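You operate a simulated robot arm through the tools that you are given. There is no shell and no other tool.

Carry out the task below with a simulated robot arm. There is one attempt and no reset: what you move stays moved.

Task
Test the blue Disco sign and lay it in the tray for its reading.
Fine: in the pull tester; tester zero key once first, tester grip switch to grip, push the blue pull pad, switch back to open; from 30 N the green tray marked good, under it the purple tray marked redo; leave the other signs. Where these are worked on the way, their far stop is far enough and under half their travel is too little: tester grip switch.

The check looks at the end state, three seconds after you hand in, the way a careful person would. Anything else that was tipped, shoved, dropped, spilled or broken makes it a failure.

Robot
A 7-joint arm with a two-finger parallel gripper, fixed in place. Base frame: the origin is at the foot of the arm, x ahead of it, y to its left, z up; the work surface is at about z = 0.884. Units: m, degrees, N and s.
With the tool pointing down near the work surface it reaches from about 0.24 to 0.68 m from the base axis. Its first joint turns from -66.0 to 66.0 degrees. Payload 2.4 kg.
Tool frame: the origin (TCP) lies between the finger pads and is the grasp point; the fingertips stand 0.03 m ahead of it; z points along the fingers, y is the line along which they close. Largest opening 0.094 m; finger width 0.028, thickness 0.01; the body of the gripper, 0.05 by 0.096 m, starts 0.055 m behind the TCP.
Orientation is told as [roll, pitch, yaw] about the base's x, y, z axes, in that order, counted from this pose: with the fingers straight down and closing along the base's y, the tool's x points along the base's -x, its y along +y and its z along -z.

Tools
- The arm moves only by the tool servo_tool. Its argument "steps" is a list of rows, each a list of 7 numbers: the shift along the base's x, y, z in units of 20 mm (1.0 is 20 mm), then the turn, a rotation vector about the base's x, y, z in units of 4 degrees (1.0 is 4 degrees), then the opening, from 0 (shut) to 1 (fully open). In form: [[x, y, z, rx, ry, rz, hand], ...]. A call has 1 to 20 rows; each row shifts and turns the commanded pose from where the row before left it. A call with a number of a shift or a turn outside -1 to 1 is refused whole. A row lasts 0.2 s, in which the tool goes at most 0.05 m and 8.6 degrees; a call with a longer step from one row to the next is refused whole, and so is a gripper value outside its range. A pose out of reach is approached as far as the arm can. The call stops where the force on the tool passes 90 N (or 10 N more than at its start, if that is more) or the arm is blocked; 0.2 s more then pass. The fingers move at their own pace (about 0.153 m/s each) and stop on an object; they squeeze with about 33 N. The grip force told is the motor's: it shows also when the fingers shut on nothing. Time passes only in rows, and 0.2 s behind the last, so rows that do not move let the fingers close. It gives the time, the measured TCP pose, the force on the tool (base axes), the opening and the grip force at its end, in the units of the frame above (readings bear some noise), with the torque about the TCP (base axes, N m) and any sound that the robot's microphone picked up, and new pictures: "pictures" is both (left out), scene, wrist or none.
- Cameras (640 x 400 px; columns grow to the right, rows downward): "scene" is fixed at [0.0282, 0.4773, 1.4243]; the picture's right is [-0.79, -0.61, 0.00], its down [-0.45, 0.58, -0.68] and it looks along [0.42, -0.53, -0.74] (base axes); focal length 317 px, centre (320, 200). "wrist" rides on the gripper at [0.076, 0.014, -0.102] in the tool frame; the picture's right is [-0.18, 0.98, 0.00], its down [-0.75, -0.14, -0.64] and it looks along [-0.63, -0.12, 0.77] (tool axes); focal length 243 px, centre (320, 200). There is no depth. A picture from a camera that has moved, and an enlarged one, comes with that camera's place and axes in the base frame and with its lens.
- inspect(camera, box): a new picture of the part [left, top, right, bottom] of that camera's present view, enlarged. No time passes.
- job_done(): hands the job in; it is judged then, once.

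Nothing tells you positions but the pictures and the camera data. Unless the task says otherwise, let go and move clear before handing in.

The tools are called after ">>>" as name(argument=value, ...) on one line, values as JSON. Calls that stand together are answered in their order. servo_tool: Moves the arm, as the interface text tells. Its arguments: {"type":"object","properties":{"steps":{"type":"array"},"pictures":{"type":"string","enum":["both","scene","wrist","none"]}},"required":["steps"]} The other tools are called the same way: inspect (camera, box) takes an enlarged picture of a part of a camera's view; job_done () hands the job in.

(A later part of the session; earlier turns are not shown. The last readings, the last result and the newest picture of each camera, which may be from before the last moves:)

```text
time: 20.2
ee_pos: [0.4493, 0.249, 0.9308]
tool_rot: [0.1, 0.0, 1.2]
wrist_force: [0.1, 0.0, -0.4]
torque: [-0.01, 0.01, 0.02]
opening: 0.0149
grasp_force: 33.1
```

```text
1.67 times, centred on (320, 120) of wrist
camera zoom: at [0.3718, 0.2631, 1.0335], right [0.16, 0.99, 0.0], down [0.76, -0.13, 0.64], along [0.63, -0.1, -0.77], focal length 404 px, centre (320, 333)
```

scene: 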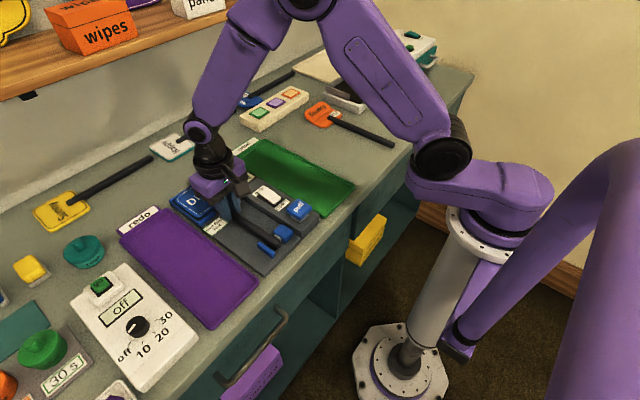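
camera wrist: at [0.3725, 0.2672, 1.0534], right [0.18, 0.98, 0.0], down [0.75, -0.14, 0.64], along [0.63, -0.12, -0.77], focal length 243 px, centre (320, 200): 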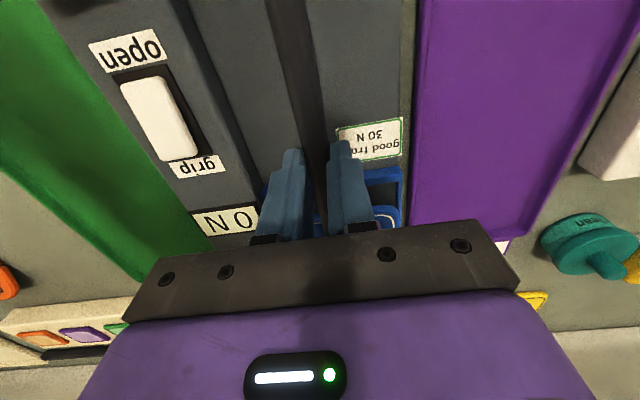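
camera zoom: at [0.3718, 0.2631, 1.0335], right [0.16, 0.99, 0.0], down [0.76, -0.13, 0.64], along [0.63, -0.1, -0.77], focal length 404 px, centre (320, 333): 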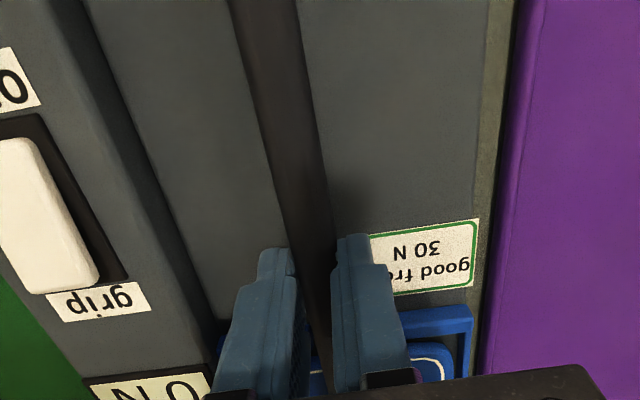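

Nearly seated. I'll nudge x +2 mm and y -1.5 mm to centre the head in the frame, then lower gently watching force.

>>> servo_tool(steps=[[0.1, -0.075, 0, 0, 0, 0, 0], [0, 0, -0.1, 0, 0, 0, 0], [0, 0, -0.1, 0, 0, 0, 0], [0, 0, -0.1, 0, 0, 0, 0], [0, 0, 0, 0, 0, 0, 0]], pictures="none")

>>> inspect(camera="scene", box=[150, 150, 250, 230])

>>> inspect(camera="scene", box=[220, 190, 320, 270])

```text
time: 21.4
ee_pos: [0.4501, 0.2484, 0.9261]
tool_rot: [0.0, 0.0, 1.3]
wrist_force: [-6.8, 7.5, 3.5]
torque: [0.22, -0.14, 0.23]
opening: 0.0152
grasp_force: 33.2
```

```text
5.00 times, centred on (200, 190) of scene
camera zoom: at [0.028, 0.4775, 1.4243], right [-0.79, -0.61, 0.0], down [-0.45, 0.58, -0.68], along [0.42, -0.53, -0.74], focal length 1584 px, centre (920, 250)
```

zoom: 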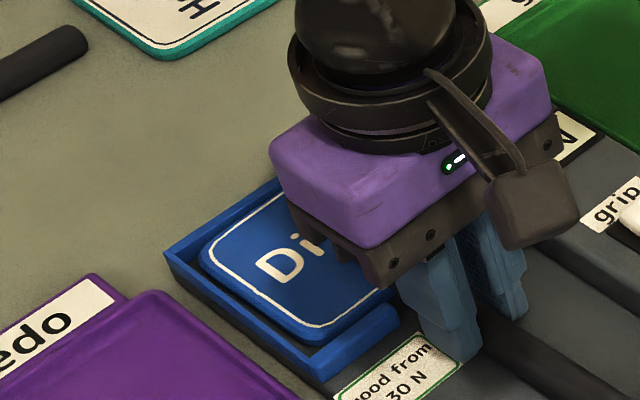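

```text
5.00 times, centred on (270, 230) of scene
camera zoom: at [0.028, 0.4775, 1.4243], right [-0.79, -0.61, 0.0], down [-0.45, 0.58, -0.68], along [0.42, -0.53, -0.74], focal length 1584 px, centre (570, 50)
```

zoom: 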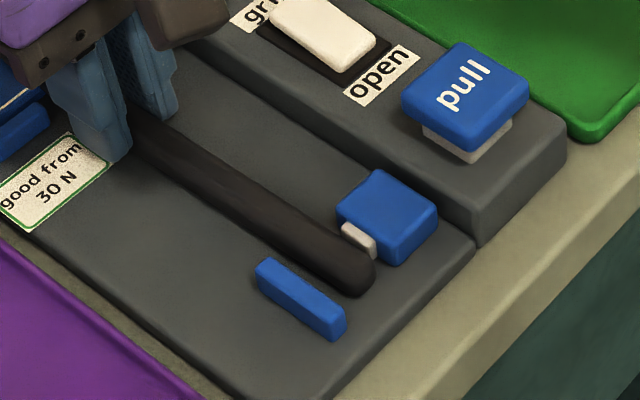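

There's a side contact (Fx -7, Fy +7.5), meaning I nudged too far. Backing the nudge off and rechecking force.

>>> servo_tool(steps=[[-0.1, 0.09, 0, 0, 0, 0, 0], [0, 0, 0, 0, 0, 0, 0]], pictures="none")

>>> inspect(camera="scene", box=[170, 160, 230, 210])

>>> inspect(camera="wrist", box=[280, 120, 420, 240])

```text
time: 22.0
ee_pos: [0.4494, 0.2474, 0.926]
tool_rot: [0.0, -0.1, 1.1]
wrist_force: [2.3, 1.9, 8.9]
torque: [0.09, 0.63, 0.32]
opening: 0.0147
grasp_force: 33.0
```

```text
8.00 times, centred on (200, 185) of scene
camera zoom: at [0.0282, 0.4773, 1.4244], right [-0.79, -0.61, 0.0], down [-0.45, 0.58, -0.68], along [0.42, -0.53, -0.74], focal length 2535 px, centre (1280, 320)
```

zoom: 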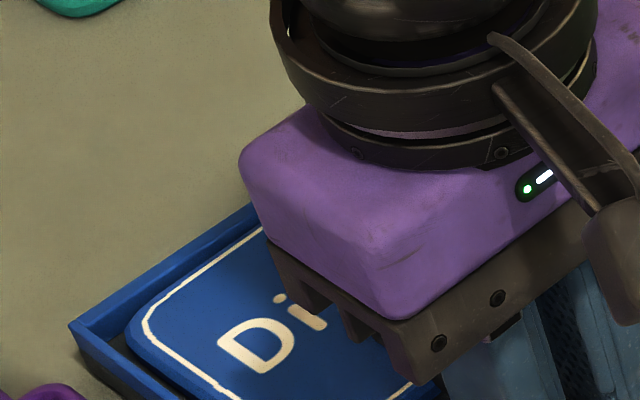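

```text
3.33 times, centred on (350, 180) of wrist
camera zoom: at [0.3729, 0.262, 1.0276], right [0.16, 0.99, 0.0], down [0.75, -0.13, 0.64], along [0.64, -0.1, -0.77], focal length 809 px, centre (220, 267)
```

zoom: 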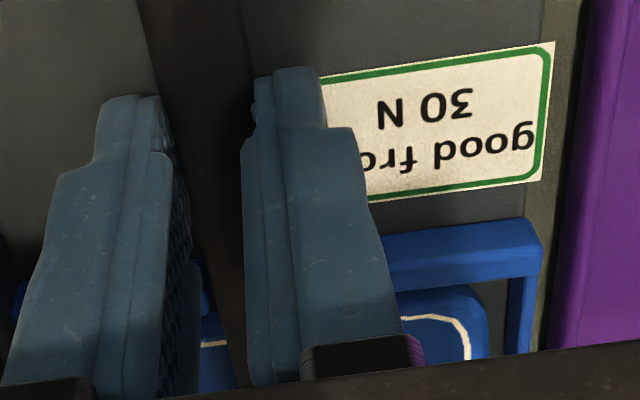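

The remaining force is mainly vertical, so the sign has bottomed on the plate. Opening the fingers moderately to release it.

>>> servo_tool(steps=[[0, 0, 0.03, 0, 0, 0, 0.2], [0, 0, 0, 0, 0, 0, 0.35], [0, 0, 0, 0, 0, 0, 0.4], [0, 0, 0, 0, 0, 0, 0.4]])

>>> inspect(camera="scene", box=[150, 150, 250, 230])

>>> inspect(camera="scene", box=[220, 190, 320, 270])

>>> inspect(camera="wrist", box=[220, 60, 420, 240])

```text
time: 23.0
ee_pos: [0.4479, 0.2493, 0.924]
tool_rot: [0.0, -0.1, 1.2]
wrist_force: [-0.7, -0.2, -0.1]
torque: [0.01, 0.0, 0.03]
opening: 0.0377
grasp_force: 0.1
camera wrist: at [0.3717, 0.2625, 1.0277], right [0.16, 0.99, 0.0], down [0.76, -0.12, 0.64], along [0.63, -0.1, -0.77], focal length 243 px, centre (320, 200)
```

scene: 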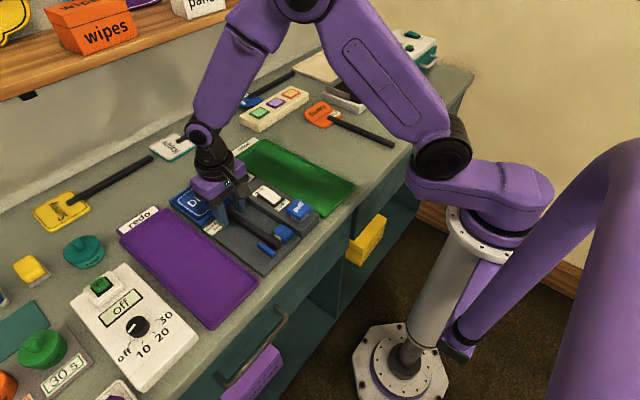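
wrist: 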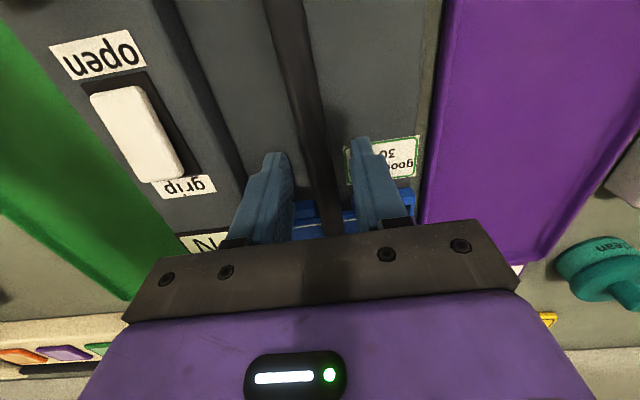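

```text
5.00 times, centred on (200, 190) of scene
camera zoom: at [0.0282, 0.4773, 1.4243], right [-0.79, -0.61, 0.0], down [-0.45, 0.58, -0.68], along [0.42, -0.53, -0.74], focal length 1584 px, centre (920, 250)
```

zoom: 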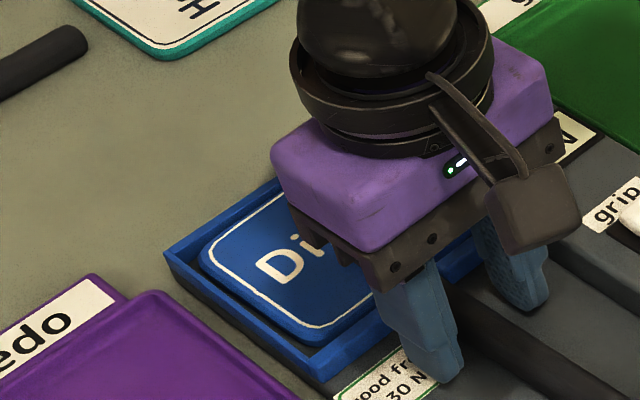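

```text
5.00 times, centred on (270, 230) of scene
camera zoom: at [0.0282, 0.4773, 1.4243], right [-0.79, -0.61, 0.0], down [-0.45, 0.58, -0.68], along [0.42, -0.53, -0.74], focal length 1584 px, centre (570, 50)
```

zoom: 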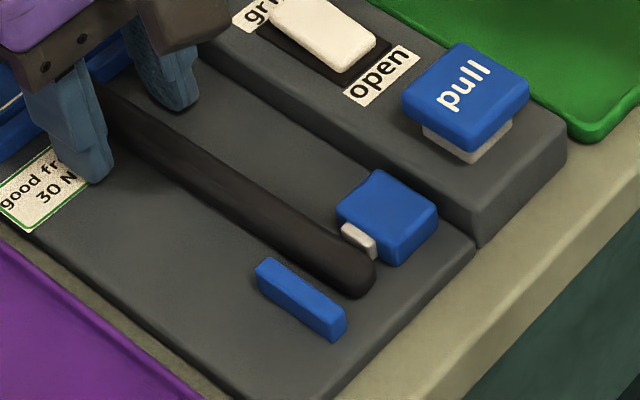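

```text
2.22 times, centred on (320, 150) of wrist
camera zoom: at [0.3717, 0.2625, 1.0277], right [0.16, 0.99, 0.0], down [0.76, -0.12, 0.64], along [0.63, -0.1, -0.77], focal length 539 px, centre (320, 311)
```

zoom: 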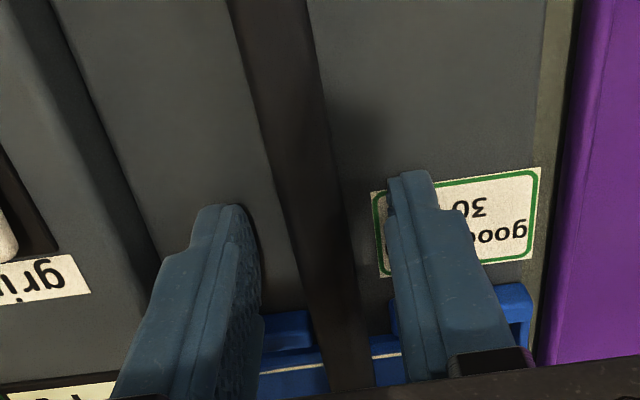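

Released with no residual force. Raising straight up and checking how the sign sits.

>>> servo_tool(steps=[[0, 0, 0.3, 0, 0, 0, 0.4], [0, 0, 0.6, 0, 0, 0, 0.4], [0, 0, 1, 0, 0, 0, 0.4], [0, 0, 1, 0, 0, 0, 0.4], [0, 0, 1, 0, 0, 0, 0.4], [-0.5, -0.5, 1, 0, 0, -0.31, 0], [-0.5, -0.5, 1, 0, 0, 0, 0], [-0.5, -0.5, 0, 0, 0, 0, 0], [0, 0, 0, 0, 0, 0, 0]])

>>> inspect(camera="scene", box=[150, 150, 250, 230])

>>> inspect(camera="scene", box=[220, 170, 320, 270])

>>> inspect(camera="wrist", box=[180, 0, 440, 240])

```text
time: 25.0
ee_pos: [0.4168, 0.2215, 1.0449]
tool_rot: [0.0, 0.0, 0.0]
wrist_force: [0.0, -0.7, -0.1]
torque: [-0.01, 0.02, 0.02]
opening: 0.0
grasp_force: 33.4
camera wrist: at [0.3414, 0.2367, 1.1464], right [0.18, 0.98, 0.0], down [0.75, -0.14, 0.64], along [0.63, -0.12, -0.77], focal length 243 px, centre (320, 200)
```

scene: 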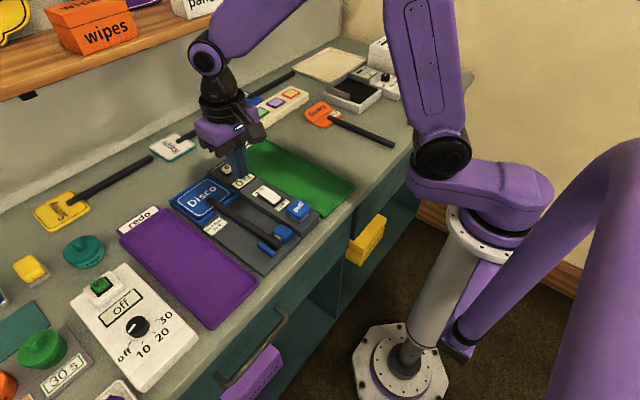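
wrist: 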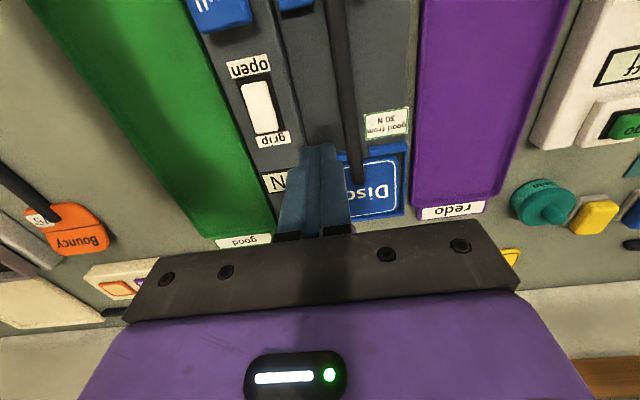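

```text
5.00 times, centred on (200, 190) of scene
camera zoom: at [0.0282, 0.4773, 1.4243], right [-0.79, -0.61, 0.0], down [-0.45, 0.58, -0.68], along [0.42, -0.53, -0.74], focal length 1584 px, centre (920, 250)
```

zoom: 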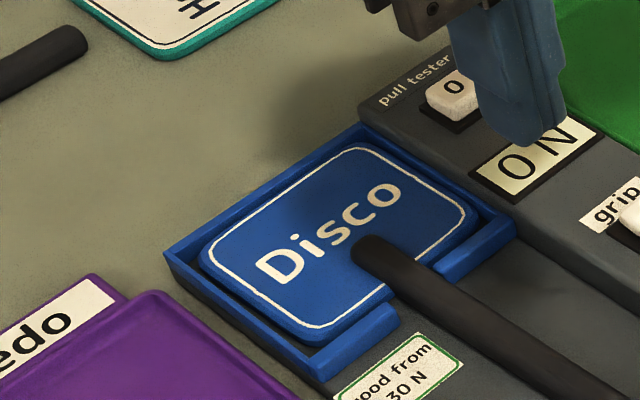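

```text
4.00 times, centred on (270, 220) of scene
camera zoom: at [0.0282, 0.4773, 1.4243], right [-0.79, -0.61, 0.0], down [-0.45, 0.58, -0.68], along [0.42, -0.53, -0.74], focal length 1267 px, centre (520, 120)
```

zoom: 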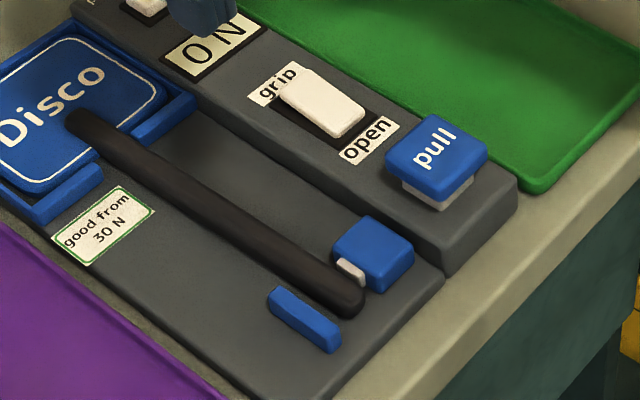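

```text
1.67 times, centred on (310, 120) of wrist
camera zoom: at [0.3414, 0.2367, 1.1464], right [0.18, 0.98, 0.0], down [0.75, -0.14, 0.64], along [0.63, -0.12, -0.77], focal length 404 px, centre (337, 333)
```

zoom: 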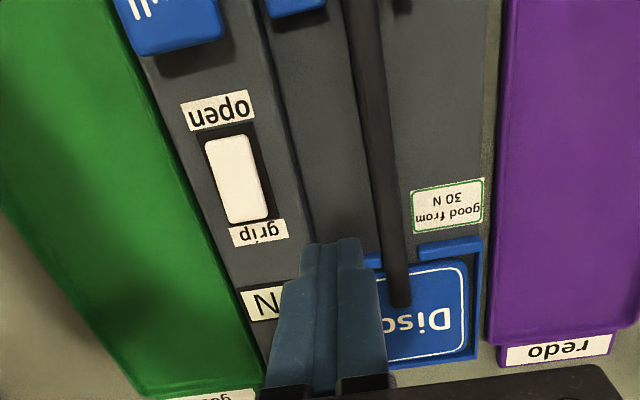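

The sign sits flat in the frame with the stick in the jaws. The rocker's raised "grip" end is at about (0.431, 0.167, z 0.922), so I'll go over it and press down.

>>> servo_tool(steps=[[0.3, -0.9, 0, 0, 0, 0, 0], [0.3, -0.9, 0, 0, 0, 0, 0], [0.31, -0.88, -0.5, 0, 0, 0, 0], [0, 0, -1, 0, 0, 0, 0], [0, 0, -1, 0, 0, 0, 0], [0, 0, -1, 0, 0, 0, 0], [0, 0, -0.5, 0, 0, 0, 0], [0, 0, 0, 0, 0, 0, 0]], pictures="none")

>>> inspect(camera="scene", box=[220, 150, 320, 220])

>>> inspect(camera="wrist", box=[240, 80, 400, 240])

```text
time: 26.8
ee_pos: [0.4359, 0.1647, 0.965]
tool_rot: [0.0, -0.1, 0.1]
wrist_force: [1.2, 0.0, -1.0]
torque: [-0.01, -0.01, 0.03]
opening: 0.0002
grasp_force: 33.2
```

```text
5.71 times, centred on (270, 185) of scene
camera zoom: at [0.0282, 0.4773, 1.4243], right [-0.79, -0.61, 0.0], down [-0.45, 0.58, -0.68], along [0.42, -0.53, -0.74], focal length 1810 px, centre (606, 286)
```

zoom: 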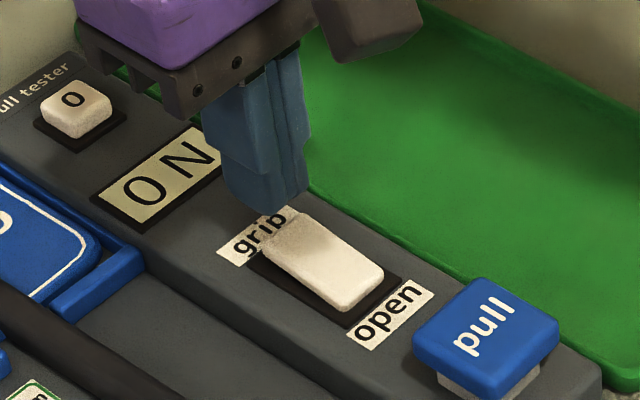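

```text
2.50 times, centred on (320, 160) of wrist
camera zoom: at [0.3607, 0.1801, 1.0675], right [0.18, 0.98, 0.0], down [0.75, -0.14, 0.64], along [0.63, -0.12, -0.77], focal length 606 px, centre (320, 300)
```

zoom: 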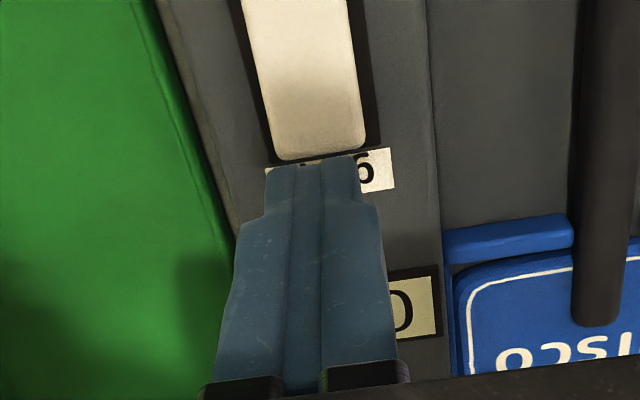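

Tip overlaps the grip end. Small trim, then pressing in small steps.

>>> servo_tool(steps=[[-0.15, 0.1, -0.4, 0, 0, 0, 0], [0, 0, -0.2, 0, 0, 0, 0], [0, 0, -0.15, 0, 0, 0, 0], [0, 0, -0.15, 0, 0, 0, 0], [0, 0, 0, 0, 0, 0, 0]], pictures="none")

>>> inspect(camera="scene", box=[220, 150, 320, 250])

```text
time: 28.0
ee_pos: [0.4344, 0.1673, 0.9501]
tool_rot: [0.1, -0.4, 0.0]
wrist_force: [-12.4, -7.9, 76.4]
torque: [-0.28, 1.43, 0.1]
opening: 0.0
grasp_force: 33.4
```

```text
4.00 times, centred on (270, 200) of scene
camera zoom: at [0.0268, 0.4767, 1.4246], right [-0.79, -0.61, 0.0], down [-0.45, 0.58, -0.68], along [0.42, -0.53, -0.74], focal length 1267 px, centre (520, 200)
```

zoom: 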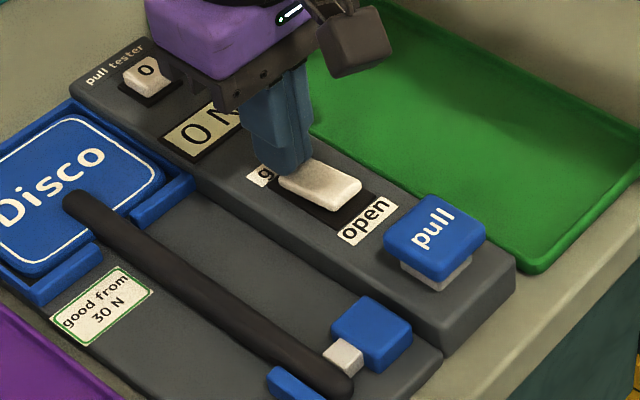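

The rocker has tipped to grip and the white jaw has closed on the stick; the force shows the stop is reached. Lifting off and verifying.

>>> servo_tool(steps=[[0, 0, 0.5, 0, 0, 0, 0], [0, 0, 1, 0, 0, 0, 0], [0, 0, 1, 0, 0, 0, 0], [-0.8, 0, 0.5, 0, 0, 0, 0], [-1, 0, 0, 0, 0, 0, 0], [-1, 0, 0, 0, 0, 0, 0], [0, 0, 0, 0, 0, 0, 0]])

>>> inspect(camera="scene", box=[220, 150, 320, 270])

>>> inspect(camera="wrist", box=[200, 20, 440, 240])

```text
time: 29.6
ee_pos: [0.3766, 0.1675, 1.0064]
tool_rot: [0.0, 0.0, 0.0]
wrist_force: [0.2, 0.4, -0.3]
torque: [0.01, -0.01, 0.01]
opening: 0.0001
grasp_force: 33.1
camera wrist: at [0.3014, 0.1827, 1.1081], right [0.18, 0.98, 0.0], down [0.75, -0.14, 0.64], along [0.63, -0.12, -0.77], focal length 243 px, centre (320, 200)
```

scene: 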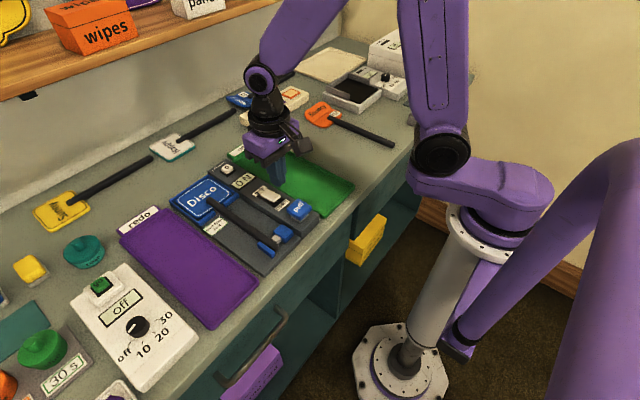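
wrist: 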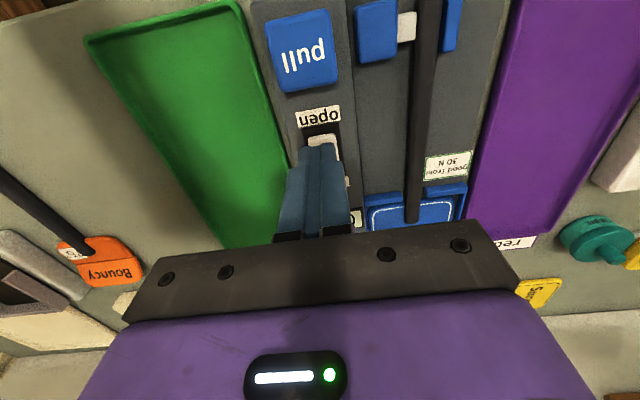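

```text
3.33 times, centred on (270, 210) of scene
camera zoom: at [0.0282, 0.4773, 1.4243], right [-0.79, -0.61, 0.0], down [-0.45, 0.58, -0.68], along [0.42, -0.53, -0.74], focal length 1056 px, centre (487, 167)
```

zoom: 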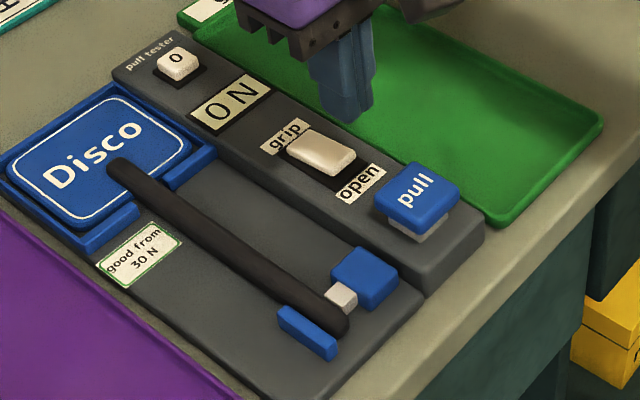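

```text
1.82 times, centred on (320, 130) of wrist
camera zoom: at [0.3014, 0.1827, 1.1081], right [0.18, 0.98, 0.0], down [0.75, -0.14, 0.64], along [0.63, -0.12, -0.77], focal length 441 px, centre (320, 327)
```

zoom: 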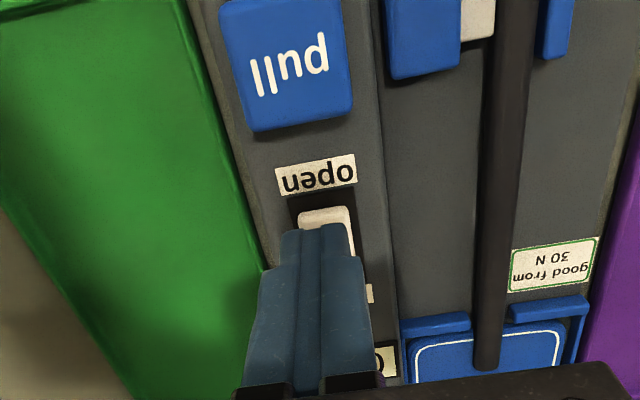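

Jaws hold the stick. The pull pad's top centre is at (0.3285, 0.165, z≈0.932); moving over it.

>>> servo_tool(steps=[[-0.8, -0.03, 0, 0, 0, 0, 0], [-0.8, -0.03, 0, 0, 0, 0, 0], [-0.78, 0, -0.3, 0, 0, 0, 0], [0, 0, -0.8, 0, 0, 0, 0], [0, 0, -0.5, 0, 0, 0, 0], [0, 0, 0, 0, 0, 0, 0]], pictures="none")

>>> inspect(camera="scene", box=[220, 150, 320, 250])

>>> inspect(camera="wrist", box=[240, 80, 400, 240])

```text
time: 31.0
ee_pos: [0.3295, 0.1668, 0.9735]
tool_rot: [0.1, 0.0, 0.0]
wrist_force: [1.5, 0.7, 0.1]
torque: [0.01, -0.01, 0.01]
opening: 0.0
grasp_force: 33.0
```

```text
4.00 times, centred on (270, 200) of scene
camera zoom: at [0.0282, 0.4773, 1.4243], right [-0.79, -0.61, 0.0], down [-0.45, 0.58, -0.68], along [0.42, -0.53, -0.74], focal length 1267 px, centre (520, 200)
```

zoom: 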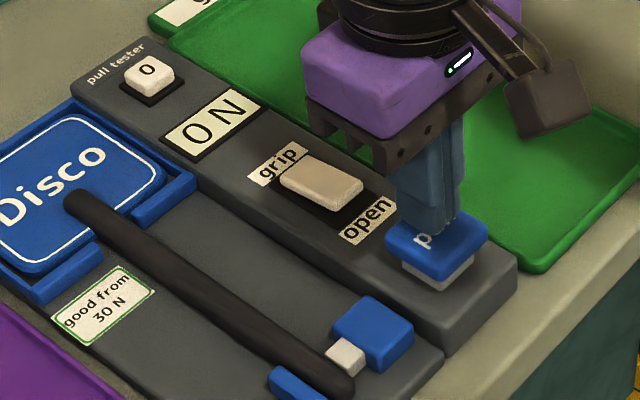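

```text
2.50 times, centred on (320, 160) of wrist
camera zoom: at [0.2534, 0.1824, 1.0758], right [0.18, 0.98, 0.0], down [0.75, -0.14, 0.64], along [0.63, -0.12, -0.77], focal length 606 px, centre (320, 300)
```

zoom: 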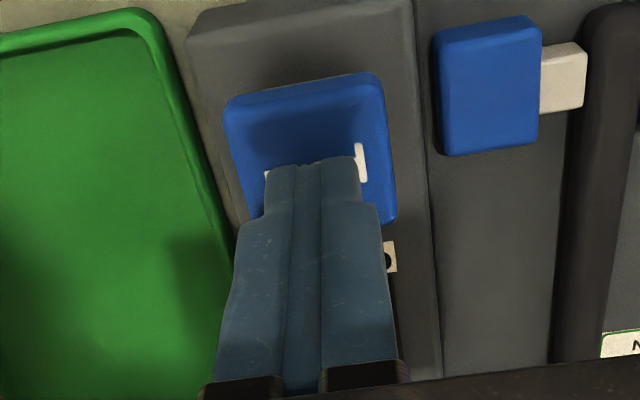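

Centred over the pad. Pressing gradually.

>>> servo_tool(steps=[[-0.1, 0, -0.4, 0, 0, 0, 0], [0, 0, -0.2, 0, 0, 0, 0], [0, 0, -0.15, 0, 0, 0, 0], [0, 0, -0.15, 0, 0, 0, 0], [0, 0, 0, 0, 0, 0, 0]], pictures="none")

>>> inspect(camera="scene", box=[220, 150, 320, 250])

```text
time: 32.2
ee_pos: [0.3278, 0.1671, 0.9559]
tool_rot: [-0.1, 0.0, -0.1]
wrist_force: [-4.1, 1.7, 11.8]
torque: [0.05, 0.04, 0.0]
opening: 0.0
grasp_force: 32.6
```

```text
4.00 times, centred on (270, 200) of scene
camera zoom: at [0.028, 0.4773, 1.4244], right [-0.79, -0.61, 0.0], down [-0.45, 0.58, -0.68], along [0.42, -0.53, -0.74], focal length 1267 px, centre (520, 200)
```

zoom: 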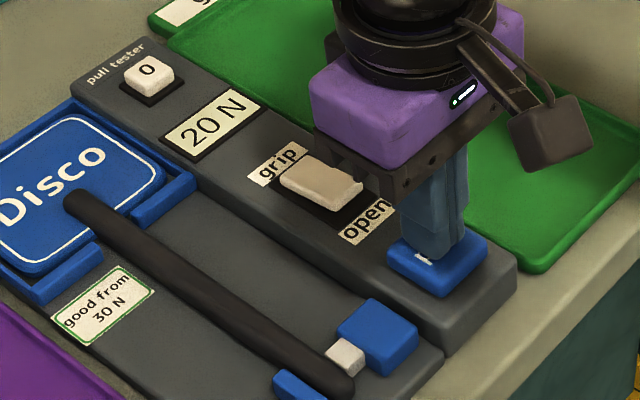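

The display shows 20 N while the pad travels. I'll wait a moment without moving to see whether it is still changing.

>>> servo_tool(steps=[[0, 0, 0, 0, 0, 0, 0], [0, 0, 0, 0, 0, 0, 0], [0, 0, 0, 0, 0, 0, 0], [0, 0, 0, 0, 0, 0, 0], [0, 0, 0, 0, 0, 0, 0]], pictures="none")

>>> inspect(camera="scene", box=[220, 150, 320, 250])

```text
time: 33.4
ee_pos: [0.3276, 0.1665, 0.9555]
tool_rot: [0.0, 0.0, 0.1]
wrist_force: [-6.5, 1.7, 13.9]
torque: [0.06, 0.16, 0.0]
opening: 0.0
grasp_force: 33.3
```

```text
4.00 times, centred on (270, 200) of scene
camera zoom: at [0.0279, 0.4773, 1.4244], right [-0.79, -0.61, 0.0], down [-0.45, 0.58, -0.68], along [0.42, -0.53, -0.74], focal length 1267 px, centre (520, 200)
```

zoom: 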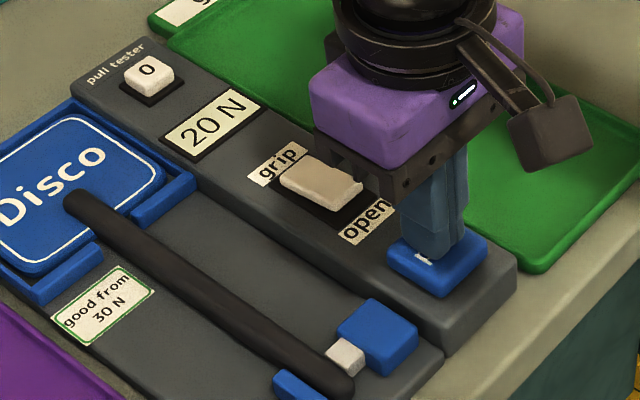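

Stable at 20 N. I'll push slightly further to confirm the pad is at its stop and the reading is final.

>>> servo_tool(steps=[[0, 0, -0.1, 0, 0, 0, 0], [0, 0, -0.1, 0, 0, 0, 0], [0, 0, 0, 0, 0, 0, 0], [0, 0, 0, 0, 0, 0, 0]], pictures="none")

>>> inspect(camera="scene", box=[220, 150, 320, 250])

```text
time: 34.4
ee_pos: [0.3278, 0.1661, 0.9525]
tool_rot: [0.1, -0.1, 0.0]
wrist_force: [-14.9, -2.9, 71.5]
torque: [-0.04, 0.56, 0.03]
opening: 0.0001
grasp_force: 32.7
```

```text
4.00 times, centred on (270, 200) of scene
camera zoom: at [0.0271, 0.4769, 1.4245], right [-0.79, -0.61, 0.0], down [-0.45, 0.58, -0.68], along [0.42, -0.53, -0.74], focal length 1267 px, centre (520, 200)
```

zoom: 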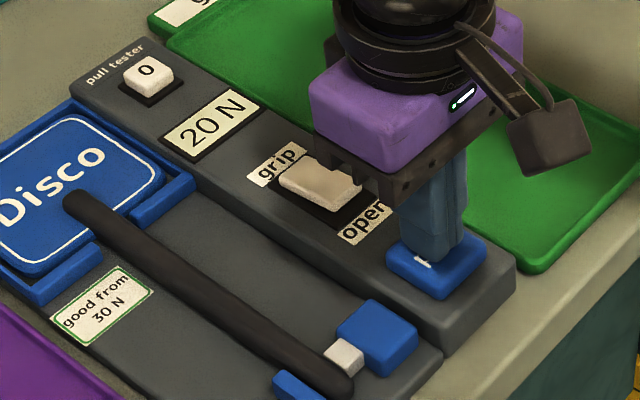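

The pad is at its stop (71 N) and the reading holds at 20 N. Releasing the pad and re-reading the display.

>>> servo_tool(steps=[[0, 0, 0.5, 0, 0, 0, 0], [0, 0, 1, 0, 0, 0, 0], [0, 0, 1, 0, 0, 0, 0], [0, 0, 0, 0, 0, 0, 0], [0, 0, 0, 0, 0, 0, 0]], pictures="none")

>>> inspect(camera="scene", box=[220, 150, 320, 250])

>>> inspect(camera="wrist", box=[200, 20, 440, 240])

```text
time: 35.6
ee_pos: [0.3262, 0.1667, 1.0034]
tool_rot: [0.0, 0.0, 0.1]
wrist_force: [-0.6, -0.5, 0.6]
torque: [0.01, 0.0, 0.0]
opening: 0.0
grasp_force: 33.0
```

```text
4.00 times, centred on (270, 200) of scene
camera zoom: at [0.0282, 0.4773, 1.4243], right [-0.79, -0.61, 0.0], down [-0.45, 0.58, -0.68], along [0.42, -0.53, -0.74], focal length 1267 px, centre (520, 200)
```

zoom: 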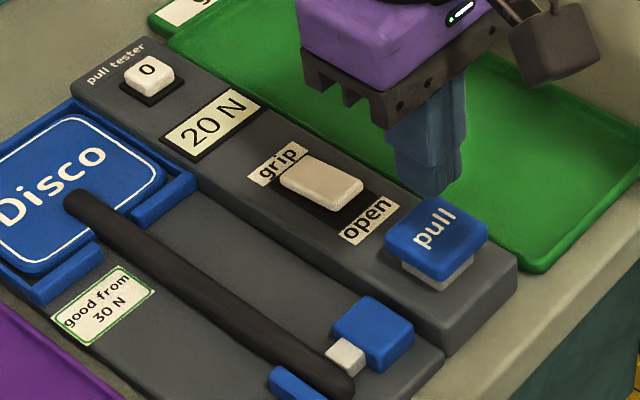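

```text
1.82 times, centred on (320, 130) of wrist
camera zoom: at [0.2507, 0.183, 1.1054], right [0.18, 0.98, 0.0], down [0.75, -0.14, 0.64], along [0.63, -0.12, -0.77], focal length 441 px, centre (320, 327)
```

zoom: 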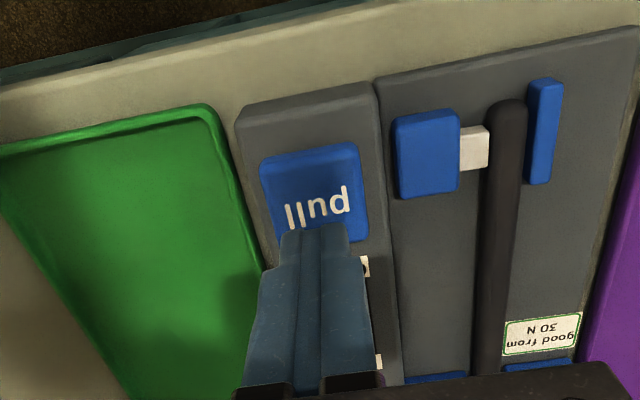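

Reading latched at 20 N, under 30 N, so the redo (purple) tray it is. Next I press the rocker's "open" end at x≈0.386.

>>> servo_tool(steps=[[1, 0.05, 0, 0, 0, 0, 0], [1, 0, 0, 0, 0, 0, 0], [1, 0, -0.4, 0, 0, 0, 0], [0, 0, -0.8, 0, 0, 0, 0], [0, 0, -0.6, 0, 0, 0, 0], [0, 0, 0, 0, 0, 0, 0]], pictures="none")

>>> inspect(camera="scene", box=[220, 150, 320, 250])

>>> inspect(camera="wrist", box=[240, 80, 400, 240])

```text
time: 37.0
ee_pos: [0.3877, 0.1687, 0.9646]
tool_rot: [0.0, -0.1, 0.0]
wrist_force: [-0.1, 0.5, -0.1]
torque: [-0.05, 0.0, 0.0]
opening: 0.0002
grasp_force: 33.1
```

```text
4.00 times, centred on (270, 200) of scene
camera zoom: at [0.0282, 0.4773, 1.4243], right [-0.79, -0.61, 0.0], down [-0.45, 0.58, -0.68], along [0.42, -0.53, -0.74], focal length 1267 px, centre (520, 200)
```

zoom: 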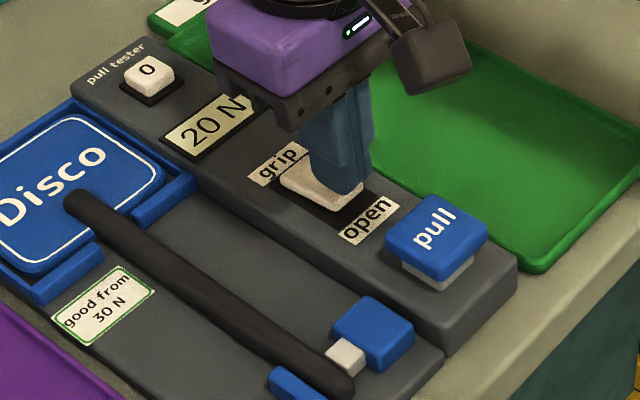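

```text
2.50 times, centred on (320, 160) of wrist
camera zoom: at [0.3124, 0.1843, 1.0677], right [0.18, 0.98, 0.0], down [0.75, -0.14, 0.64], along [0.63, -0.12, -0.77], focal length 606 px, centre (320, 300)
```

zoom: 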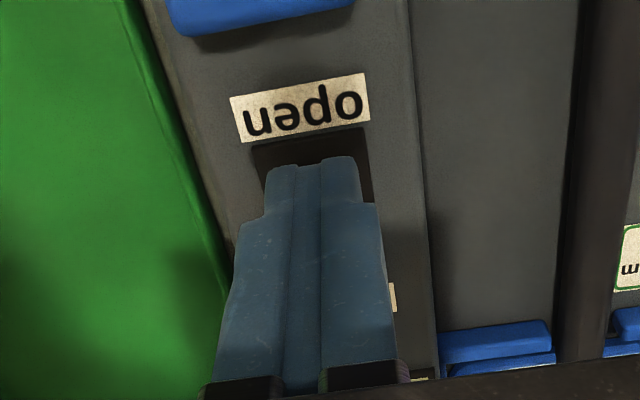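

>>> servo_tool(steps=[[-0.2, -0.05, -0.4, 0, 0, 0, 0], [0, 0, -0.2, 0, 0, 0, 0], [0, 0, -0.15, 0, 0, 0, 0], [0, 0, -0.15, 0, 0, 0, 0], [0, 0, 0, 0, 0, 0, 0]], pictures="none")

>>> inspect(camera="scene", box=[220, 150, 320, 250])

```text
time: 38.2
ee_pos: [0.3842, 0.1682, 0.9484]
tool_rot: [0.1, -0.1, -0.1]
wrist_force: [-13.5, -3.3, 58.9]
torque: [-0.09, -0.41, -0.07]
opening: 0.0001
grasp_force: 32.5
```

```text
4.00 times, centred on (270, 200) of scene
camera zoom: at [0.0271, 0.4769, 1.4245], right [-0.79, -0.61, 0.0], down [-0.45, 0.58, -0.68], along [0.42, -0.53, -0.74], focal length 1267 px, centre (520, 200)
```

zoom: 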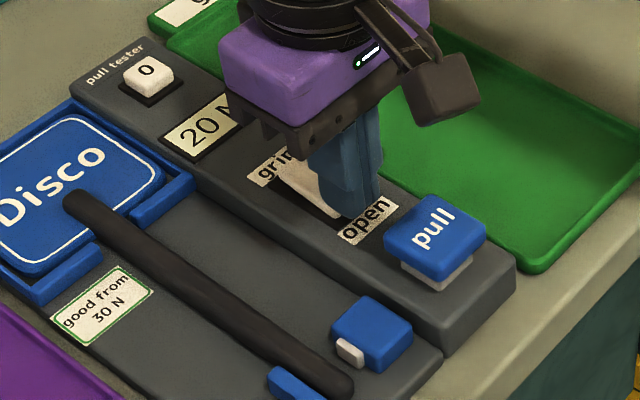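

The jaw has retracted. Lifting off and viewing the sign from above before re-gripping.

>>> servo_tool(steps=[[0, 0, 0.5, 0, 0, 0, 0], [0, 0, 1, 0, 0, 0, 0], [0, 0, 1, 0, 0, 0, 0], [0, 0, 1, 0, 0, 0, 0], [0, 0.8, 0.8, 0, 0, 0, 0.45], [0.3, 1, 0, 0, 0, 0, 0.45], [0.3, 1, 0, 0, 0, 0, 0.45], [0.3, 1, 0, 0, 0, 0, 0.45], [0, 0.3, 0, 0, 0, 0, 0.45], [0, 0, 0, 0, 0, 0, 0.45]])

>>> inspect(camera="scene", box=[220, 150, 320, 270])

>>> inspect(camera="wrist", box=[220, 0, 420, 240])

>>> inspect(camera="scene", box=[100, 180, 280, 340])

```text
time: 40.4
ee_pos: [0.4013, 0.2494, 1.0344]
tool_rot: [-0.1, 0.0, 0.0]
wrist_force: [-0.8, 0.2, 0.4]
torque: [0.03, 0.0, -0.02]
opening: 0.0422
grasp_force: 0.1
camera wrist: at [0.3258, 0.2659, 1.1356], right [0.18, 0.98, 0.0], down [0.75, -0.14, 0.64], along [0.63, -0.12, -0.77], focal length 243 px, centre (320, 200)
```

scene: 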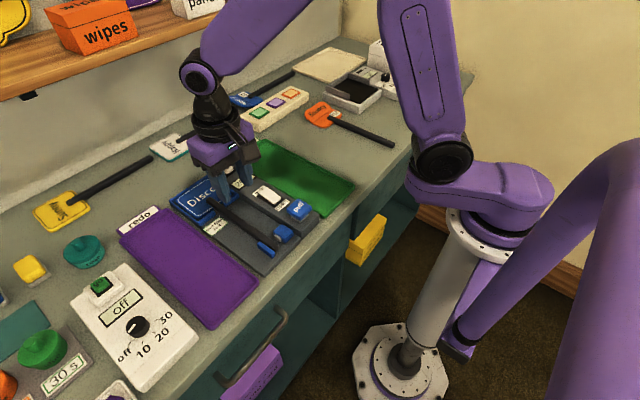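
wrist: 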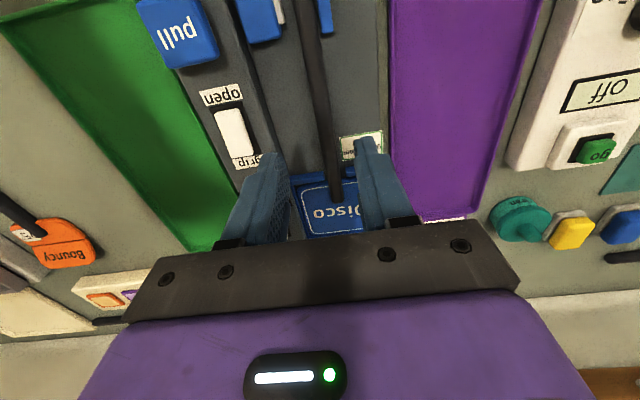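

```text
3.33 times, centred on (270, 210) of scene
camera zoom: at [0.0282, 0.4773, 1.4243], right [-0.79, -0.61, 0.0], down [-0.45, 0.58, -0.68], along [0.42, -0.53, -0.74], focal length 1056 px, centre (487, 167)
```

zoom: 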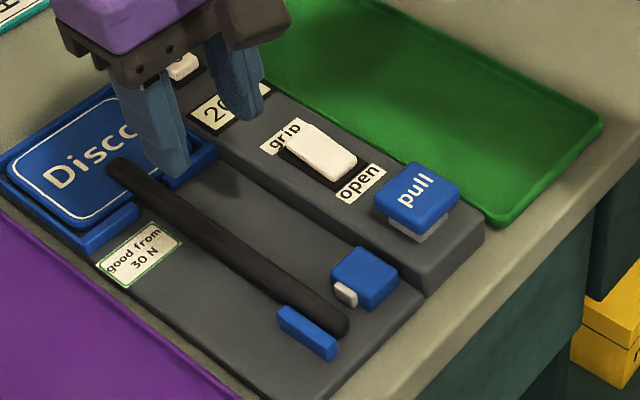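

```text
1.67 times, centred on (320, 120) of wrist
camera zoom: at [0.3258, 0.2659, 1.1356], right [0.18, 0.98, 0.0], down [0.75, -0.14, 0.64], along [0.63, -0.12, -0.77], focal length 404 px, centre (320, 333)
```

zoom: 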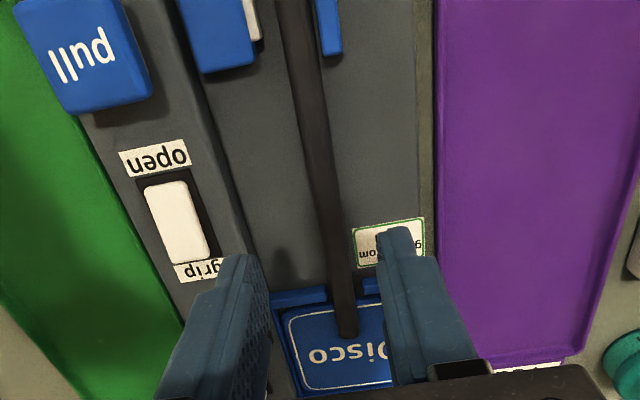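

```text
2.50 times, centred on (190, 260) of scene
camera zoom: at [0.0282, 0.4773, 1.4243], right [-0.79, -0.61, 0.0], down [-0.45, 0.58, -0.68], along [0.42, -0.53, -0.74], focal length 792 px, centre (645, 50)
```

zoom: 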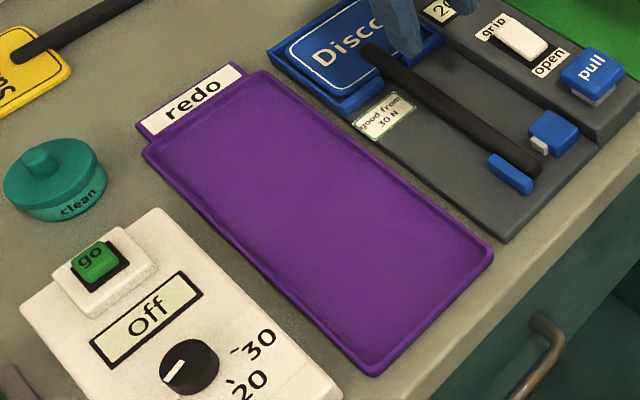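

The sign lies straight at y≈0.252 with the jaws open. I'll descend around the stick again at x≈0.447 and grip.

>>> servo_tool(steps=[[0.8, 0.05, -0.6, 0, 0, 0, 0.45], [0.8, 0.05, -0.8, 0, 0, 0, 0.45], [0.71, 0.03, -0.8, 0, 0, 0, 0.45], [0, 0, -0.9, 0, 0, 0, 0.45], [0, 0, -0.9, 0, 0, 0, 0.45], [0, 0, -0.6, 0, 0, 0, 0.45], [0, 0, 0, 0, 0, 0, 0.45]])

>>> inspect(camera="scene", box=[170, 150, 290, 250])

>>> inspect(camera="wrist", box=[220, 60, 420, 240])

```text
time: 42.0
ee_pos: [0.445, 0.2514, 0.9414]
tool_rot: [0.0, 0.0, 0.0]
wrist_force: [-0.2, -0.2, 0.5]
torque: [0.01, -0.01, 0.01]
opening: 0.0421
grasp_force: 0.0
camera wrist: at [0.3703, 0.2662, 1.0438], right [0.18, 0.98, 0.0], down [0.75, -0.14, 0.64], along [0.63, -0.12, -0.77], focal length 243 px, centre (320, 200)
```

scene: 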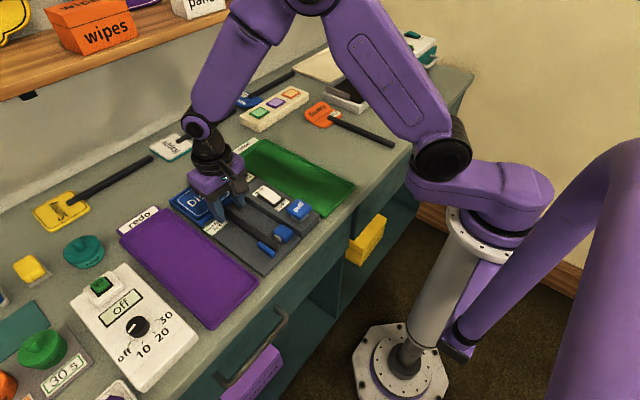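
wrist: 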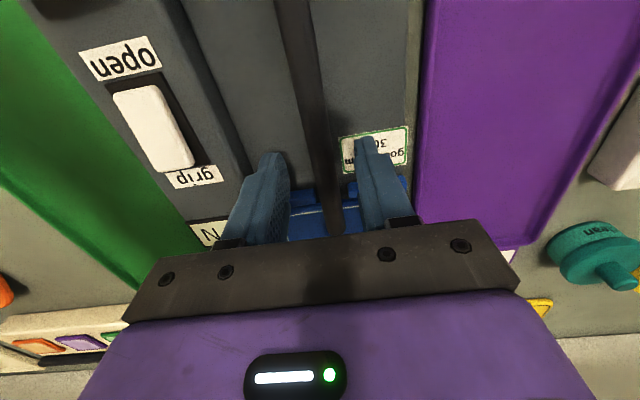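

```text
4.00 times, centred on (230, 200) of scene
camera zoom: at [0.0282, 0.4773, 1.4243], right [-0.79, -0.61, 0.0], down [-0.45, 0.58, -0.68], along [0.42, -0.53, -0.74], focal length 1267 px, centre (680, 200)
```

zoom: 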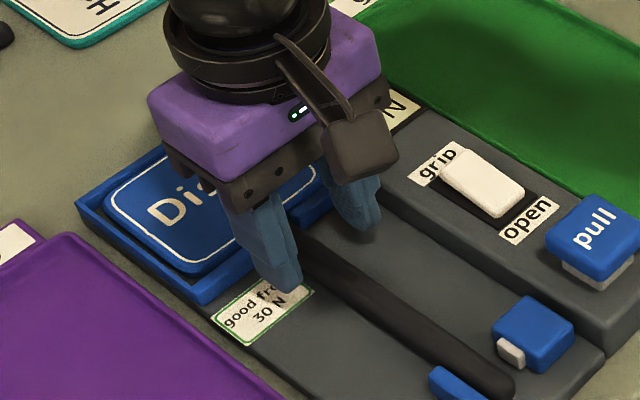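

```text
2.22 times, centred on (320, 150) of wrist
camera zoom: at [0.3703, 0.2662, 1.0438], right [0.18, 0.98, 0.0], down [0.75, -0.14, 0.64], along [0.63, -0.12, -0.77], focal length 539 px, centre (320, 311)
```

zoom: 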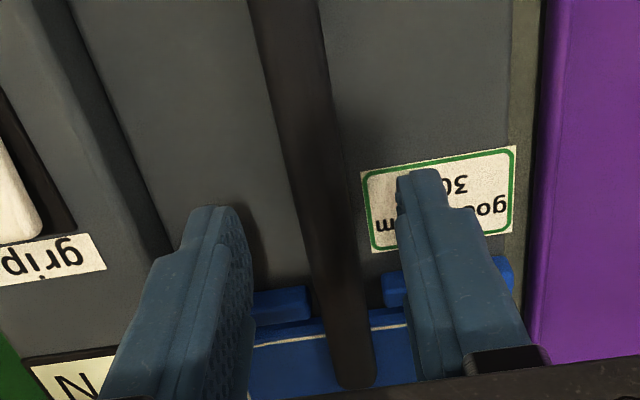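

Centred over the stick. Down the last 15 mm and close.

>>> servo_tool(steps=[[0, 0.02, -0.4, 0, 0, 0, 0.45], [0, 0, -0.38, 0, 0, 0, 0.45], [0, 0, 0, 0, 0, 0, 0.45], [0, 0, 0, 0, 0, 0, 0], [0, 0, 0, 0, 0, 0, 0], [0, 0, 0, 0, 0, 0, 0], [0, 0, 0, 0, 0, 0, 0]], pictures="none")

```text
time: 43.6
ee_pos: [0.4481, 0.2513, 0.9253]
tool_rot: [0.1, 0.0, -0.1]
wrist_force: [0.5, 0.4, 0.3]
torque: [-0.01, 0.03, 0.01]
opening: 0.0149
grasp_force: 32.6
```

The stick is gripped again at 14.9 mm. Lifting straight up slowly.

>>> servo_tool(steps=[[0, 0, 0.3, 0, 0, 0, 0], [0, 0, 0.4, 0, 0, 0, 0], [0, 0, 0.6, 0, 0, 0, 0], [0, 0, 0.8, 0, 0, 0, 0], [0, 0, 0.8, 0, 0, 0, 0], [0, 0, 0.6, 0, 0, 0, 0], [0, 0, 0, 0, 0, 0, 0]])

>>> inspect(camera="scene", box=[150, 120, 310, 260])

```text
time: 45.2
ee_pos: [0.4483, 0.2519, 0.9977]
tool_rot: [-0.1, 0.1, 0.0]
wrist_force: [0.5, -0.9, 0.4]
torque: [0.02, 0.03, 0.02]
opening: 0.015
grasp_force: 33.0
camera wrist: at [0.3728, 0.2676, 1.0994], right [0.18, 0.98, 0.0], down [0.75, -0.14, 0.64], along [0.63, -0.12, -0.77], focal length 243 px, centre (320, 200)
```

scene: 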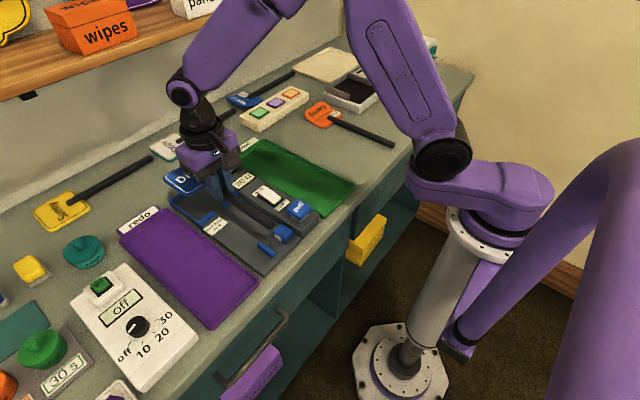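
wrist: 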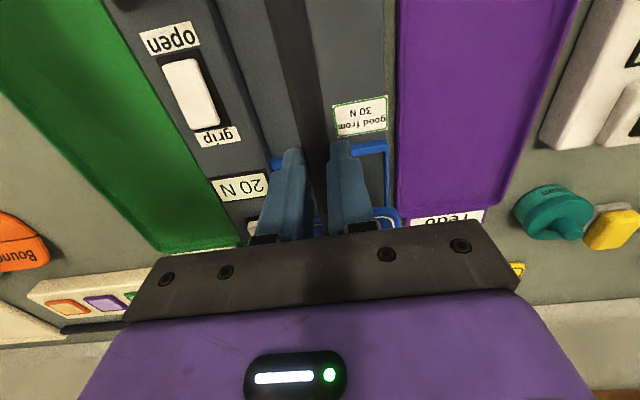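

```text
2.86 times, centred on (230, 190) of scene
camera zoom: at [0.0282, 0.4773, 1.4243], right [-0.79, -0.61, 0.0], down [-0.45, 0.58, -0.68], along [0.42, -0.53, -0.74], focal length 905 px, centre (577, 229)
```

zoom: 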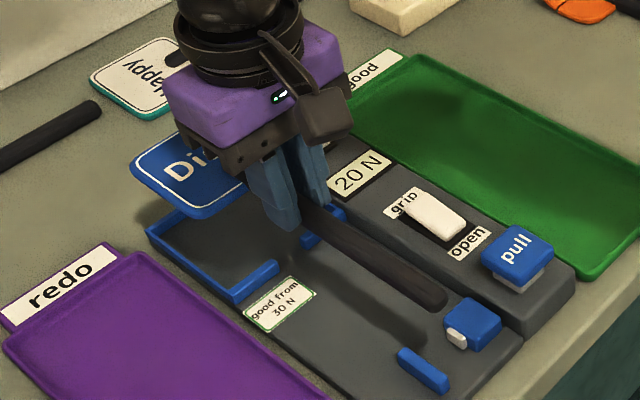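

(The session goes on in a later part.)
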